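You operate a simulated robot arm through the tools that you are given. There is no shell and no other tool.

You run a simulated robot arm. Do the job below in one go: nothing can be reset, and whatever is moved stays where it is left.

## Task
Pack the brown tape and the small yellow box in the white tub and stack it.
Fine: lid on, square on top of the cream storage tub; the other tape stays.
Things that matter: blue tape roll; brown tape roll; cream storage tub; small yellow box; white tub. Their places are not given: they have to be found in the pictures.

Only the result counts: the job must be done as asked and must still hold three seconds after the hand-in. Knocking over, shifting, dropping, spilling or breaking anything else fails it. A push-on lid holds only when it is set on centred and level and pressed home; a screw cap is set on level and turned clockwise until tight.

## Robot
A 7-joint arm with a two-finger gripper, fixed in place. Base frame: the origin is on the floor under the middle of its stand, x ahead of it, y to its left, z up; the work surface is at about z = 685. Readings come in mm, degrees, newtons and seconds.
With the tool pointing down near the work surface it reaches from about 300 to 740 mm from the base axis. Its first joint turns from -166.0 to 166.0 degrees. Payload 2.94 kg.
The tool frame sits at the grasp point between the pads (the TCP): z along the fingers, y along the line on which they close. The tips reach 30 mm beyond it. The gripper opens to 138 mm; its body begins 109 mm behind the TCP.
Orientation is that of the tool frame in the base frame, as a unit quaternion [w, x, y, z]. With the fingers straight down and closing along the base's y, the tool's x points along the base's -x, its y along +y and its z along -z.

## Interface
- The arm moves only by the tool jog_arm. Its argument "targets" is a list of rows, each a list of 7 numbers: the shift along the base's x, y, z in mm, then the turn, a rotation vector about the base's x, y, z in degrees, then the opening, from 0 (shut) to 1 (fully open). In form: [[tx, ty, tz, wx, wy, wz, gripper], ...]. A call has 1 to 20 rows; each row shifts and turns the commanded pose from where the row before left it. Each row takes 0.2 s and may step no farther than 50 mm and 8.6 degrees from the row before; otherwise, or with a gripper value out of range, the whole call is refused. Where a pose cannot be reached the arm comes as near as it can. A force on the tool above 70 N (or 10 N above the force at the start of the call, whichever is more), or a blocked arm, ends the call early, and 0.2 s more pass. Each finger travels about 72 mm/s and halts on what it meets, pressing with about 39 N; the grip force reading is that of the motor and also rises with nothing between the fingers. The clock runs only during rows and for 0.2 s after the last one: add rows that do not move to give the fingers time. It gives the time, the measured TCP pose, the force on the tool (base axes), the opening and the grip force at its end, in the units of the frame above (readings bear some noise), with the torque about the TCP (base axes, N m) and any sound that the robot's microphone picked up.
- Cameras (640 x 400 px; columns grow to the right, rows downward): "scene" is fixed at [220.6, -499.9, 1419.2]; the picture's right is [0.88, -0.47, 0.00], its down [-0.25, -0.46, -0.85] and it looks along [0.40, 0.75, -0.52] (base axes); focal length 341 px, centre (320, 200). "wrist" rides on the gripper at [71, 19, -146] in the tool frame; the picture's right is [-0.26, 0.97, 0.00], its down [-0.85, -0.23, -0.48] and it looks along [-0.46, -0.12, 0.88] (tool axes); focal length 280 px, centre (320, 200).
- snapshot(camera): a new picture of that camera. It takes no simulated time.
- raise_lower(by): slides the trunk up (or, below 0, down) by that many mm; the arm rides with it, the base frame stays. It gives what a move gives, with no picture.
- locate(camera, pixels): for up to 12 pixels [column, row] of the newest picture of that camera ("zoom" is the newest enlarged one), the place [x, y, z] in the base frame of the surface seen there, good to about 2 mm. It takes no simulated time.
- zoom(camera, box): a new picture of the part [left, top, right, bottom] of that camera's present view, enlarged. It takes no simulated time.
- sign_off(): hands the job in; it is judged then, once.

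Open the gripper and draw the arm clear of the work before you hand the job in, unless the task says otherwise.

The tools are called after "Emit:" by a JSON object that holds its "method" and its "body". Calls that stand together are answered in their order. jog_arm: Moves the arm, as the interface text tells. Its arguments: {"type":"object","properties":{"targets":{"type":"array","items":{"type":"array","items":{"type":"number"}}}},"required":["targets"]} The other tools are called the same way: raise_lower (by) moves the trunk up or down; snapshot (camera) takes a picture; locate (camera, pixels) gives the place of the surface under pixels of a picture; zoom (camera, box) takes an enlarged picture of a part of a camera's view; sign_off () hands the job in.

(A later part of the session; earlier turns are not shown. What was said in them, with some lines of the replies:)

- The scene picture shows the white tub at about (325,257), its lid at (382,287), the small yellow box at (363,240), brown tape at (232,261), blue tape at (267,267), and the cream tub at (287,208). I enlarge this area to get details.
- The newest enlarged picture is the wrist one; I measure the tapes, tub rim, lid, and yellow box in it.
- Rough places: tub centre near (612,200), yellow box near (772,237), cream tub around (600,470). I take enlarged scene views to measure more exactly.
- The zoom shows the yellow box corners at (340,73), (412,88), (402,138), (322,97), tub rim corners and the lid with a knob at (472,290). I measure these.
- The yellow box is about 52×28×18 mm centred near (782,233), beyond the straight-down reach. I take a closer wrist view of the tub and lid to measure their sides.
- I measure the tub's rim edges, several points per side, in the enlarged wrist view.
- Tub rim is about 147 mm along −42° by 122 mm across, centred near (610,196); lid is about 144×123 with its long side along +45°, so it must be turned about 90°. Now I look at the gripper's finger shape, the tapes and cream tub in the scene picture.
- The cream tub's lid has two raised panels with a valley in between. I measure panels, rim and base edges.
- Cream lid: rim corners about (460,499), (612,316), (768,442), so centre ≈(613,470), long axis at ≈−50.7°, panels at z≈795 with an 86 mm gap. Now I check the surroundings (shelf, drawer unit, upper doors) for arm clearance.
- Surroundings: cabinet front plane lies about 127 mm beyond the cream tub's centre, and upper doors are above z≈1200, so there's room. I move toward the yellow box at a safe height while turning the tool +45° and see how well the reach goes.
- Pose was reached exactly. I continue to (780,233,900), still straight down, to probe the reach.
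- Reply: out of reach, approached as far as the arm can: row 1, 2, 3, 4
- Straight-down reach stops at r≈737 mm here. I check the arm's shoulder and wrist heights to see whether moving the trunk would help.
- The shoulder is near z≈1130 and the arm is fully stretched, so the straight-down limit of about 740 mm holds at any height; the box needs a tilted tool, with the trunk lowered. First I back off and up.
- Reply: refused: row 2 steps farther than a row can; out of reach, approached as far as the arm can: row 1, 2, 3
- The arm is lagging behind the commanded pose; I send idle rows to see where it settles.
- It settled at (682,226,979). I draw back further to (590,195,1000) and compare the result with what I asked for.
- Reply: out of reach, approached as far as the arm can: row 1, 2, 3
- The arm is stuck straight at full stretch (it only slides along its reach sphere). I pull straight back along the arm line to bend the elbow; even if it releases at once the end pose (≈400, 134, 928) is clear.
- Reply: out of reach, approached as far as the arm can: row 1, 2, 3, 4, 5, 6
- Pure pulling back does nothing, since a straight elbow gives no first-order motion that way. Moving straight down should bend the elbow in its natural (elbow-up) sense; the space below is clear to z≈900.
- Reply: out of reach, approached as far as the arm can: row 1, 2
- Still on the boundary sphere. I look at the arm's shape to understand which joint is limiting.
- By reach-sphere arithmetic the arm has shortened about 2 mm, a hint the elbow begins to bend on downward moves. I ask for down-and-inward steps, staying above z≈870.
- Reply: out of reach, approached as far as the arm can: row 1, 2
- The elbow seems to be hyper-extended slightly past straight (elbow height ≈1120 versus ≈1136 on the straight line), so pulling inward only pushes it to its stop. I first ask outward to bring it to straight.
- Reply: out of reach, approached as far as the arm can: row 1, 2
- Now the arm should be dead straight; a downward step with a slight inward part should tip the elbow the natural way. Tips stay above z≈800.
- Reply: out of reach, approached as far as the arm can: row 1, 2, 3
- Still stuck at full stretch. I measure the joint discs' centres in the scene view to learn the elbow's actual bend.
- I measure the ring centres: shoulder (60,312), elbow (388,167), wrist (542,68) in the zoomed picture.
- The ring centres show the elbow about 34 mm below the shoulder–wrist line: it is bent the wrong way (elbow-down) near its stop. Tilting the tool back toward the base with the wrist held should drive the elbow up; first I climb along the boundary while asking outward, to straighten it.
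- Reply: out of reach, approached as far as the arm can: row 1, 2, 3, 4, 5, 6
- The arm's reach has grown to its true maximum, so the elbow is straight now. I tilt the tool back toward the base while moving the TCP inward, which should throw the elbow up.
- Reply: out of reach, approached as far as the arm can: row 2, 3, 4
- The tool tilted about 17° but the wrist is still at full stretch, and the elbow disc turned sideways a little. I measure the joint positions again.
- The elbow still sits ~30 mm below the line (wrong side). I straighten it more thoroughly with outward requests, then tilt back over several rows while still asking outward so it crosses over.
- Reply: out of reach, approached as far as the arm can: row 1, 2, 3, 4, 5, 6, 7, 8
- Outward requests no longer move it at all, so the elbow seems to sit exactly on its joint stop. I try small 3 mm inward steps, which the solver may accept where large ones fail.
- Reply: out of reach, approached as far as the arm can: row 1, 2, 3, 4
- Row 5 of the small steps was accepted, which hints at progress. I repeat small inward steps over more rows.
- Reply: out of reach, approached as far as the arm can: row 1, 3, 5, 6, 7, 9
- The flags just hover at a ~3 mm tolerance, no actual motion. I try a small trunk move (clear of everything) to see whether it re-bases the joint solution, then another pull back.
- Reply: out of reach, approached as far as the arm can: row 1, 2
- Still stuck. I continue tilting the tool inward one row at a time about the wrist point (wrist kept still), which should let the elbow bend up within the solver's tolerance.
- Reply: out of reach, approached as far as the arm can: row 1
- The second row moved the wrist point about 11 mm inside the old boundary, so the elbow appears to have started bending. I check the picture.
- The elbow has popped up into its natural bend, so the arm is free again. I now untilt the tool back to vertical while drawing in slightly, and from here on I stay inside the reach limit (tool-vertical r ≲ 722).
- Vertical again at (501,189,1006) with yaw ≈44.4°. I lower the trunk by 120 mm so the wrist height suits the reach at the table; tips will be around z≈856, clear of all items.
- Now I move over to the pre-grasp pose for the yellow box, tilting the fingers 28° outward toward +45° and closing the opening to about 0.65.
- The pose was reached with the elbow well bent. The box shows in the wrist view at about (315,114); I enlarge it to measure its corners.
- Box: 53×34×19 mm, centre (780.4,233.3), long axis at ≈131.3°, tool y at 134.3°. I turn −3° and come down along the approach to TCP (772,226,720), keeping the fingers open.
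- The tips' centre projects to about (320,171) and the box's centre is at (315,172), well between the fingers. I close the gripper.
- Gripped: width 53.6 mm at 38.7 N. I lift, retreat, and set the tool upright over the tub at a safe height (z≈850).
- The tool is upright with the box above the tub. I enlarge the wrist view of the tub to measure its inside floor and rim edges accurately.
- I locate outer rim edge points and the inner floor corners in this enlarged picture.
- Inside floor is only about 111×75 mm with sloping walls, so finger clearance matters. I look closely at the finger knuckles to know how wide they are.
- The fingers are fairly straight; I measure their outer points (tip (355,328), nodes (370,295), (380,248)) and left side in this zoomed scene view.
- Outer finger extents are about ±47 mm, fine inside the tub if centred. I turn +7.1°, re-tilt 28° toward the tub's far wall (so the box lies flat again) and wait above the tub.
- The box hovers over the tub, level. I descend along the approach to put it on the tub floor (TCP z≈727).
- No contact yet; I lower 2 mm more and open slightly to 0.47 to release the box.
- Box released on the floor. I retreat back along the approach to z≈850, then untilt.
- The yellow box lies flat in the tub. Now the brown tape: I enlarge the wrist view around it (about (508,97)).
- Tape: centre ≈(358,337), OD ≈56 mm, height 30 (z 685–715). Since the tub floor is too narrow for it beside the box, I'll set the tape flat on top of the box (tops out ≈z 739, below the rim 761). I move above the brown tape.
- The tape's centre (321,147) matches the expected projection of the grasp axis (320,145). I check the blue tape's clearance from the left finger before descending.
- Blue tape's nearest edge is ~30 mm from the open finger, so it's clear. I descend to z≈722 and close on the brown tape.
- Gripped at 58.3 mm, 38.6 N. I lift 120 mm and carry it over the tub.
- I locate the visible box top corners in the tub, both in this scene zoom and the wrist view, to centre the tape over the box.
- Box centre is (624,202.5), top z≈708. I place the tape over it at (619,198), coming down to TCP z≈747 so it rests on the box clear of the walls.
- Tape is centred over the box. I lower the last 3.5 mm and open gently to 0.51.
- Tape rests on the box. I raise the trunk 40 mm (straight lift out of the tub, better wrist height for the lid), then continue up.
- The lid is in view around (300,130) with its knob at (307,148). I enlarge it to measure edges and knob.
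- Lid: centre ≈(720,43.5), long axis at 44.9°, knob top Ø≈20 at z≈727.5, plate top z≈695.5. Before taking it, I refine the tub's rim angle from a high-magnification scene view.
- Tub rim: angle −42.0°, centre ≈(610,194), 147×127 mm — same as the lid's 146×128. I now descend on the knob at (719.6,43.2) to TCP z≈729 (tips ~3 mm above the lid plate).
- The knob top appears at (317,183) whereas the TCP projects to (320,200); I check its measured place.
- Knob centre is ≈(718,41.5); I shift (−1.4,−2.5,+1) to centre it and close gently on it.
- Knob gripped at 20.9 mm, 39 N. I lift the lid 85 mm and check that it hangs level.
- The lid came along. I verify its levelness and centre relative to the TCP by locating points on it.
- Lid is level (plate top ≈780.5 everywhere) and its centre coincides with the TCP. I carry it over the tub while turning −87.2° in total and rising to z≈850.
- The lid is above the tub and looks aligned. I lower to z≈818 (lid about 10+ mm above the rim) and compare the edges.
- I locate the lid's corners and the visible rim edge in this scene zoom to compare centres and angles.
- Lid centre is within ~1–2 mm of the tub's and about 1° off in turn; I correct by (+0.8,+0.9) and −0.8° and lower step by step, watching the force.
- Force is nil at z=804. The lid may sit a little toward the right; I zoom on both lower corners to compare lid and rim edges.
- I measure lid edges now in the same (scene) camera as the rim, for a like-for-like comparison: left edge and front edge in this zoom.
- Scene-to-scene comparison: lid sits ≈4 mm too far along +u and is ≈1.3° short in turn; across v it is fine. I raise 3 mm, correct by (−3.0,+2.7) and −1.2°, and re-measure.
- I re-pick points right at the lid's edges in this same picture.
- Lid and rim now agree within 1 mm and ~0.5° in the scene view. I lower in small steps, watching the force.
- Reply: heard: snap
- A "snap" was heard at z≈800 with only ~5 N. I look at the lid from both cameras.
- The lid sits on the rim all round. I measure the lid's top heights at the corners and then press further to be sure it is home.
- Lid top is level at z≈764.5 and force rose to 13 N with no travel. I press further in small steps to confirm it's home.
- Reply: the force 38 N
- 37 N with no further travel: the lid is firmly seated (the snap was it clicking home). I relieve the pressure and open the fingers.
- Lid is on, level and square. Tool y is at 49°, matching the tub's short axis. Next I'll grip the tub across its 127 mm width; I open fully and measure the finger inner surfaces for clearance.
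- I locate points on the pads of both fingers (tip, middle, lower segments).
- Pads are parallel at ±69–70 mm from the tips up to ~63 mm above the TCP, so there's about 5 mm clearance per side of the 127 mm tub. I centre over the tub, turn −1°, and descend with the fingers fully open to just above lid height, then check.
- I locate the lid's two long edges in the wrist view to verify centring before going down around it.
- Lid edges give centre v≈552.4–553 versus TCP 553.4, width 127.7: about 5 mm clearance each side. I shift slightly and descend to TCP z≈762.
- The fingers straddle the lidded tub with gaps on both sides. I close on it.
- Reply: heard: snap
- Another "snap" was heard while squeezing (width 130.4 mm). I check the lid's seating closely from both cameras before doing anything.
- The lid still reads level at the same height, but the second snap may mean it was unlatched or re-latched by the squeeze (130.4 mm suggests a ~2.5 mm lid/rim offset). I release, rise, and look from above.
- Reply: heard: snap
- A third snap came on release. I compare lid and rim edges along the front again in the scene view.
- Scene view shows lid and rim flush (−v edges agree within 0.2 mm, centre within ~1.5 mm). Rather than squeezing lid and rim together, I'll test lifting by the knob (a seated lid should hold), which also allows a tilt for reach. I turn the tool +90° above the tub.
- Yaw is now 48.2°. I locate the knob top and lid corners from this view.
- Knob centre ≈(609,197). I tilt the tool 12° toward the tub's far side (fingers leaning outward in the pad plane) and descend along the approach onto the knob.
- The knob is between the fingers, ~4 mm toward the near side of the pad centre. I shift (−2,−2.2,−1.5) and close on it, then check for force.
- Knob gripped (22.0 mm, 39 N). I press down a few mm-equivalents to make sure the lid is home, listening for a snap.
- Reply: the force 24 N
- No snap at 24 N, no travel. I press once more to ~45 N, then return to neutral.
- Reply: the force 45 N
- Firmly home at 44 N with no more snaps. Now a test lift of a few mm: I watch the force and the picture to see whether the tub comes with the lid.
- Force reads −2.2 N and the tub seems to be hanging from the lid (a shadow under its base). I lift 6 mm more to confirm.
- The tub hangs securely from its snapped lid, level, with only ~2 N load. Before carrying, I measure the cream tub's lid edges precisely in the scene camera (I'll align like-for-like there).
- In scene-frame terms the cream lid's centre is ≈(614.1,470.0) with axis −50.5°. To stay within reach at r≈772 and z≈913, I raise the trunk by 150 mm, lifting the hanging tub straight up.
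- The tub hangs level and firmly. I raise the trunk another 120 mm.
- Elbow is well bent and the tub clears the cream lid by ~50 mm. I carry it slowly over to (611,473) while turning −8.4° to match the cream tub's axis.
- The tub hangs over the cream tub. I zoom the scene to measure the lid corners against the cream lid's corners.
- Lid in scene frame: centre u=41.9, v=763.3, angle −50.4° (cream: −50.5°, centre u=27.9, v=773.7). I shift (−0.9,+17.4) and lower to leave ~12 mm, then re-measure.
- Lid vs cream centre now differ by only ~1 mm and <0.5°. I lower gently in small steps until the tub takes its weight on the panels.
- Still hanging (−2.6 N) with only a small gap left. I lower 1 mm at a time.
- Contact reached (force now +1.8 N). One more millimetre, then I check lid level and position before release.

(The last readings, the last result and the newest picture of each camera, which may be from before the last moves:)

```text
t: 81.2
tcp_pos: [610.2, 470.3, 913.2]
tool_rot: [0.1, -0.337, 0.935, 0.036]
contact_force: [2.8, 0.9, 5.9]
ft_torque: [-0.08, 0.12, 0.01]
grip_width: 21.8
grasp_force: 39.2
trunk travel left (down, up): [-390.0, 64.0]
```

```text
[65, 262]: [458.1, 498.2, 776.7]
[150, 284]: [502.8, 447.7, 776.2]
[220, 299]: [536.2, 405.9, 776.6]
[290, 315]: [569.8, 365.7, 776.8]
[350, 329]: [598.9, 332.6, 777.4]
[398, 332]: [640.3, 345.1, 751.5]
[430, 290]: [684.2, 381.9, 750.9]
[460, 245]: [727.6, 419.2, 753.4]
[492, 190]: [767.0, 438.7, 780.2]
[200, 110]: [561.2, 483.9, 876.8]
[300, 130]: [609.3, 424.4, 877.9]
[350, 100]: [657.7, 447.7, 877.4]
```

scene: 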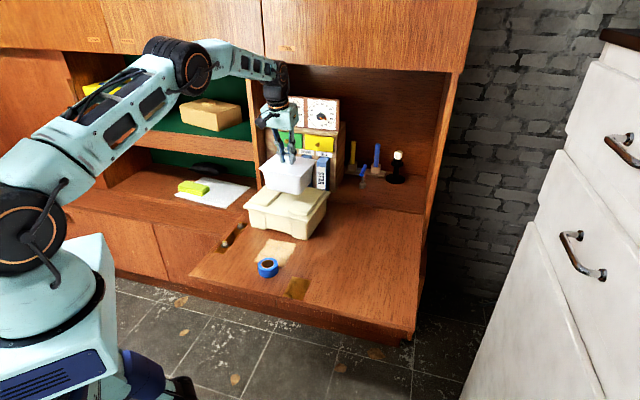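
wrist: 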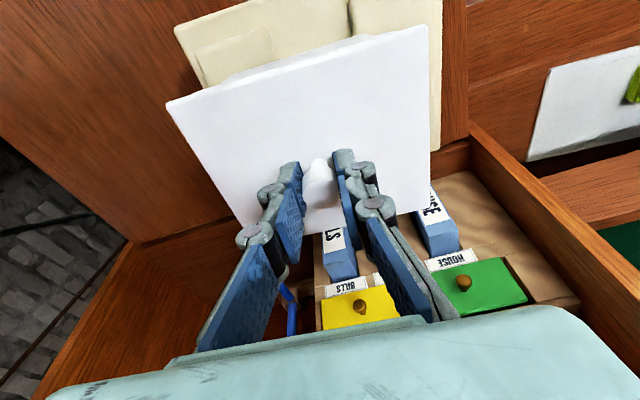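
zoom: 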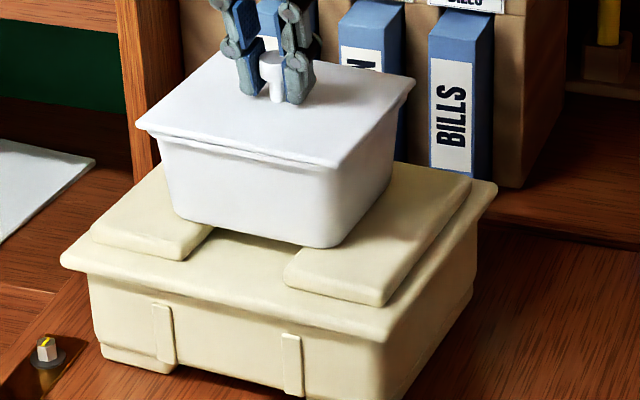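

The tub sits level (lid ≈876–878) and centred within ~2 mm, square with the cream tub. I relieve the small down-force and open the fingers.

Emit:
{"method": "jog_arm", "body": {"targets": [[0, 0, 0.8, 0, 0, 0, 0.05], [0, 0, 0, 0, 0, 0, 0.12], [0, 0, 0, 0, 0, 0, 0.16], [0, 0, 0, 0, 0, 0, 0.22], [0, 0, 0, 0, 0, 0, 0.3], [0, 0, 0, 0, 0, 0, 0.35], [0, 0, 0, 0, 0, 0, 0.35]]}}

Emit:
{"method": "snapshot", "body": {"camera": "wrist"}}

Emit:
{"method": "zoom", "body": {"camera": "scene", "box": [245, 155, 345, 235]}}

```text
t: 82.8
tcp_pos: [610.1, 471.5, 913.7]
tool_rot: [0.098, -0.338, 0.935, 0.036]
contact_force: [0.1, 0.3, -0.2]
ft_torque: [-0.03, 0.01, 0.02]
grip_width: 48.2
grasp_force: 0.0
trunk travel left (down, up): [-390.0, 64.0]
```

```text
taken
```

wrist: 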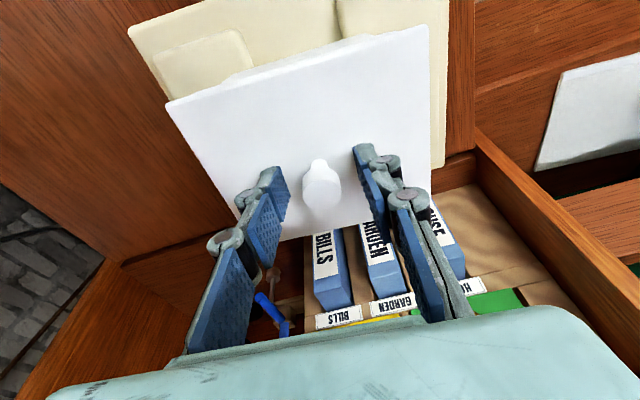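

```text
5.00 times, centred on (295, 195) of scene
```

zoom: 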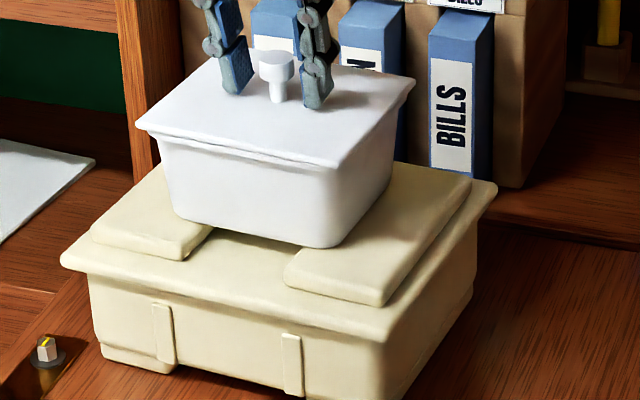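

Released; the tub stayed put. I retreat straight back along the finger axis, then draw the arm in and away, untilting.

Emit:
{"method": "jog_arm", "body": {"targets": [[-3.2, -2.6, 19.6, 0, 0, 0, 0.35], [-4.8, -3.9, 29.3, 0, 0, 0, 0.35], [-6.4, -5.2, 39, 0, 0, 0, 0.35], [-25, -20, 20, -3.8, 4.6, 0, 0.4], [-30, -25, 10, -3.8, 4.6, 0, 0.4], [-30, -30, 0, 0, 0, 0, 0.4], [-30, -30, 0, 0, 0, 0, 0.4], [-30, -35, 0, 0, 0, 0, 0.4], [0, 0, 0, 0, 0, 0, 0.4]]}}

Emit:
{"method": "snapshot", "body": {"camera": "scene"}}

Emit:
{"method": "snapshot", "body": {"camera": "wrist"}}

```text
t: 84.8
tcp_pos: [448.8, 318.1, 1030.6]
tool_rot: [0.001, -0.339, 0.941, -0.001]
contact_force: [-0.1, 1.0, 1.0]
ft_torque: [0.03, 0.0, 0.0]
grip_width: 55.3
grasp_force: 0.0
trunk travel left (down, up): [-390.0, 64.0]
```

```text
taken
```

scene: 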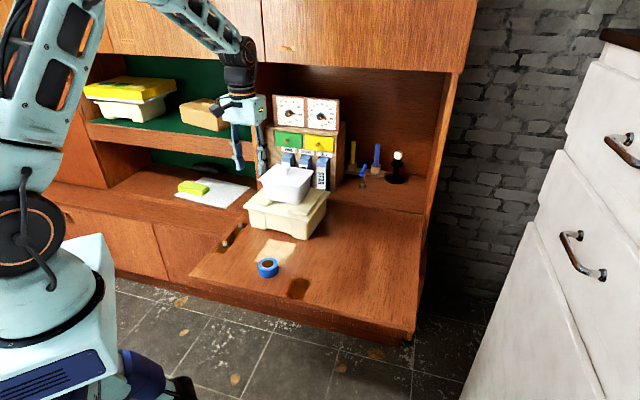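

```text
taken
```

wrist: 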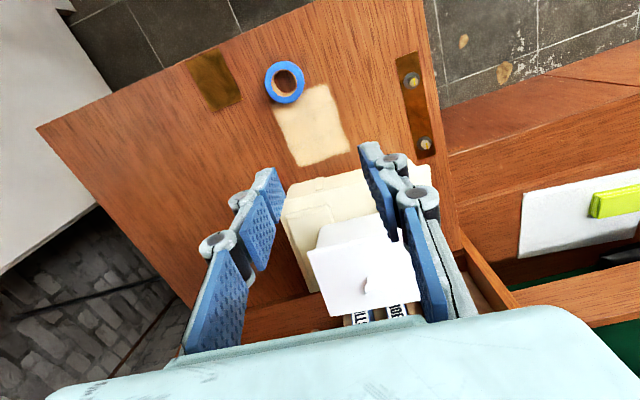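

The stack stands. I verify alignment in enlarged scene and wrist views now that the arm is clear.

Emit:
{"method": "zoom", "body": {"camera": "scene", "box": [238, 150, 338, 245]}}

Emit:
{"method": "locate", "body": {"camera": "zoom", "pixels": [[105, 82], [240, 115], [320, 42], [165, 98], [200, 106], [270, 87], [295, 65], [135, 55], [155, 40], [210, 70], [260, 60], [150, 80]]}}

Emit:
{"method": "zoom", "body": {"camera": "wrist", "box": [260, 140, 480, 330]}}

```text
4.21 times, centred on (288, 198) of scene
```

zoom: 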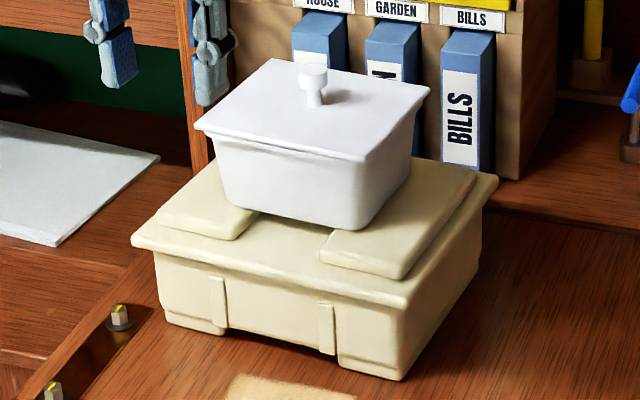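

```text
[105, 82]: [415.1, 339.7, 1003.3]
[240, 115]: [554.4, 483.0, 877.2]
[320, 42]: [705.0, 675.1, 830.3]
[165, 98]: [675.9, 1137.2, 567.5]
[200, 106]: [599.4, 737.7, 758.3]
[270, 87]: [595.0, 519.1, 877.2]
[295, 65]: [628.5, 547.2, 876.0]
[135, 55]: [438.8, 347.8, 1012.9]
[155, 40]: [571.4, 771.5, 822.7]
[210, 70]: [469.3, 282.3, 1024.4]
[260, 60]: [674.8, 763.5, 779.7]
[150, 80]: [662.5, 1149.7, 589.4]
```

```text
2.11 times, centred on (370, 235) of wrist
```

zoom: 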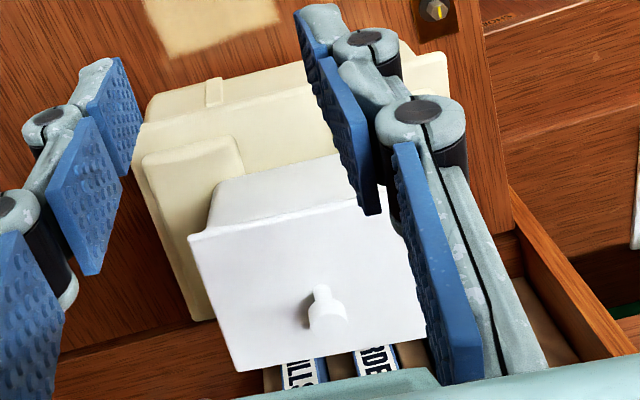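

I measure the final lid corners and cream lid edges in the scene zoom.

Emit:
{"method": "zoom", "body": {"camera": "scene", "box": [238, 150, 338, 245]}}

Emit:
{"method": "locate", "body": {"camera": "zoom", "pixels": [[235, 134], [280, 144], [325, 153], [380, 138], [400, 117], [418, 98], [213, 112], [232, 95], [250, 80], [330, 72], [370, 78], [405, 84]]}}

Emit:
{"method": "locate", "body": {"camera": "zoom", "pixels": [[180, 255], [240, 269], [300, 282], [360, 296], [425, 280], [450, 245], [475, 211], [150, 225], [165, 208], [245, 233], [335, 255], [400, 275]]}}

```text
4.21 times, centred on (288, 198) of scene
```

zoom: 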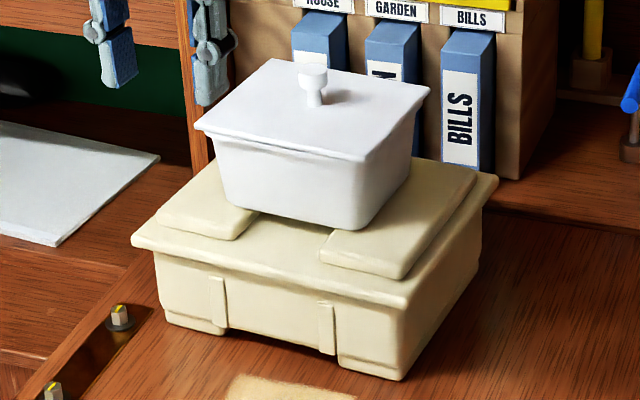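

```text
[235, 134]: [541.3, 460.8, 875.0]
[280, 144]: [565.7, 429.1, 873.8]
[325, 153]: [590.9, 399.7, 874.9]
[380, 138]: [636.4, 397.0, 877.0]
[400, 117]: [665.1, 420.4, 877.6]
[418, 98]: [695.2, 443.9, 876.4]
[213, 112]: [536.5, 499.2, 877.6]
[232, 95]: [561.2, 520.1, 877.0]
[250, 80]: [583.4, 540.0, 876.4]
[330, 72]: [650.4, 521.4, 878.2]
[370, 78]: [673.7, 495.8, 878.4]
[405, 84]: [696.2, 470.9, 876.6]
```

```text
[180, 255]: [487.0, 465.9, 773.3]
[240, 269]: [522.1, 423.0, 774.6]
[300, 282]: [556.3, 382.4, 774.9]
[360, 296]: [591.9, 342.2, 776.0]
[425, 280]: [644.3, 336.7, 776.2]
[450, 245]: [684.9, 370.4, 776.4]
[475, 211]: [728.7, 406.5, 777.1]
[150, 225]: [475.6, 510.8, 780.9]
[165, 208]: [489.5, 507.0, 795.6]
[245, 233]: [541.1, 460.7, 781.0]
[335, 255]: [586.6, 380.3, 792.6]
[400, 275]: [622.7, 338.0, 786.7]
```

Final check: lid centre is within ~2 mm of the cream lid's centre and under 1° in turn, lid level, blue tape and the rest untouched. I open the gripper fully and draw the arm back to about its starting place.

Emit:
{"method": "jog_arm", "body": {"targets": [[-5, -25, 15, 0, 0, 0, 0.7], [-5, -30, 20, 0, 0, 0, 1], [-5, -30, 20, 0, 0, 0, 1], [0, 0, 0, 0, 0, 0, 1], [0, 0, 0, 0, 0, 0, 1], [0, 0, 0, 0, 0, 0, 1], [0, 0, 0, 0, 0, 0, 1]]}}

Emit:
{"method": "snapshot", "body": {"camera": "scene"}}

Emit:
{"method": "zoom", "body": {"camera": "scene", "box": [200, 150, 430, 314]}}

```text
t: 86.5
tcp_pos: [433.2, 233.8, 1085.2]
tool_rot: [0.0, -0.34, 0.941, 0.0]
contact_force: [0.4, -0.2, 0.0]
ft_torque: [-0.02, -0.03, -0.01]
grip_width: 138.0
grasp_force: 0.0
trunk travel left (down, up): [-390.0, 64.0]
```

```text
taken
```

scene: 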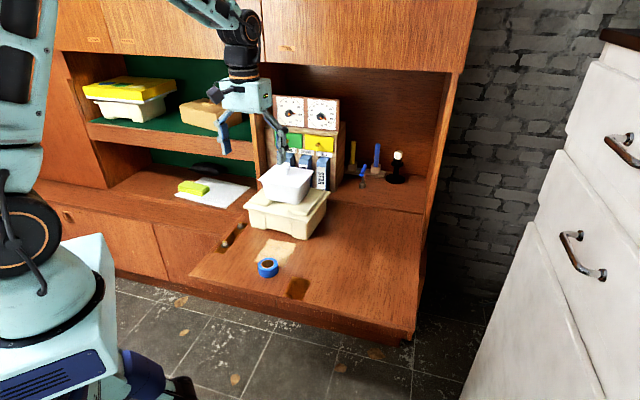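

```text
2.44 times, centred on (315, 232) of scene
```

zoom: 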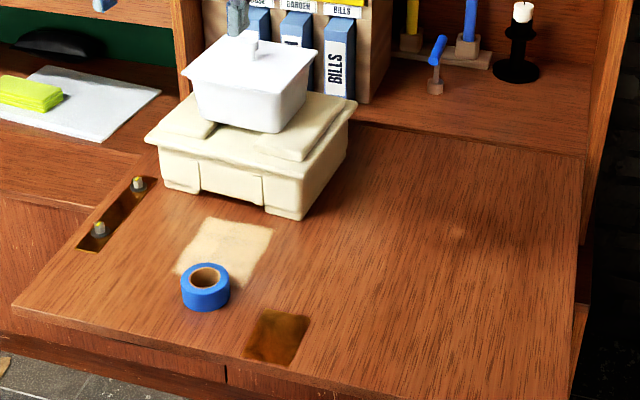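

The lidded white tub stands square on the cream tub, the blue tape is where it was, the gripper is open and clear. I hand the job in.

Emit:
{"method": "sign_off", "body": {}}

```text
The job is handed in.
```

The white tub is packed with the brown tape and the small yellow box. Its lid is on, and it is stacked on the cream storage tub.

- **Packing:** the yellow box lies flat on the tub floor, and I set the brown tape flat on top of it. The floor was too narrow for them side by side.
- **Lid:** it snapped on and then held at about 44 N of pressing with no further travel. I heard two more snaps when I first tried gripping the tub by its sides, so I pressed it again. I then carried the tub by the lid's knob, and the lid held it the whole way.
- **Stack:** in the last measurement the tub sat about 2 mm off the cream tub's centre and less than 1° off square, with the lid level.
- **Everything else:** the blue tape roll and the cream tub are where they were. The gripper is open and the arm is drawn back clear.

The arm got stuck at full stretch early on while I tested its reach. It came free without touching anything.
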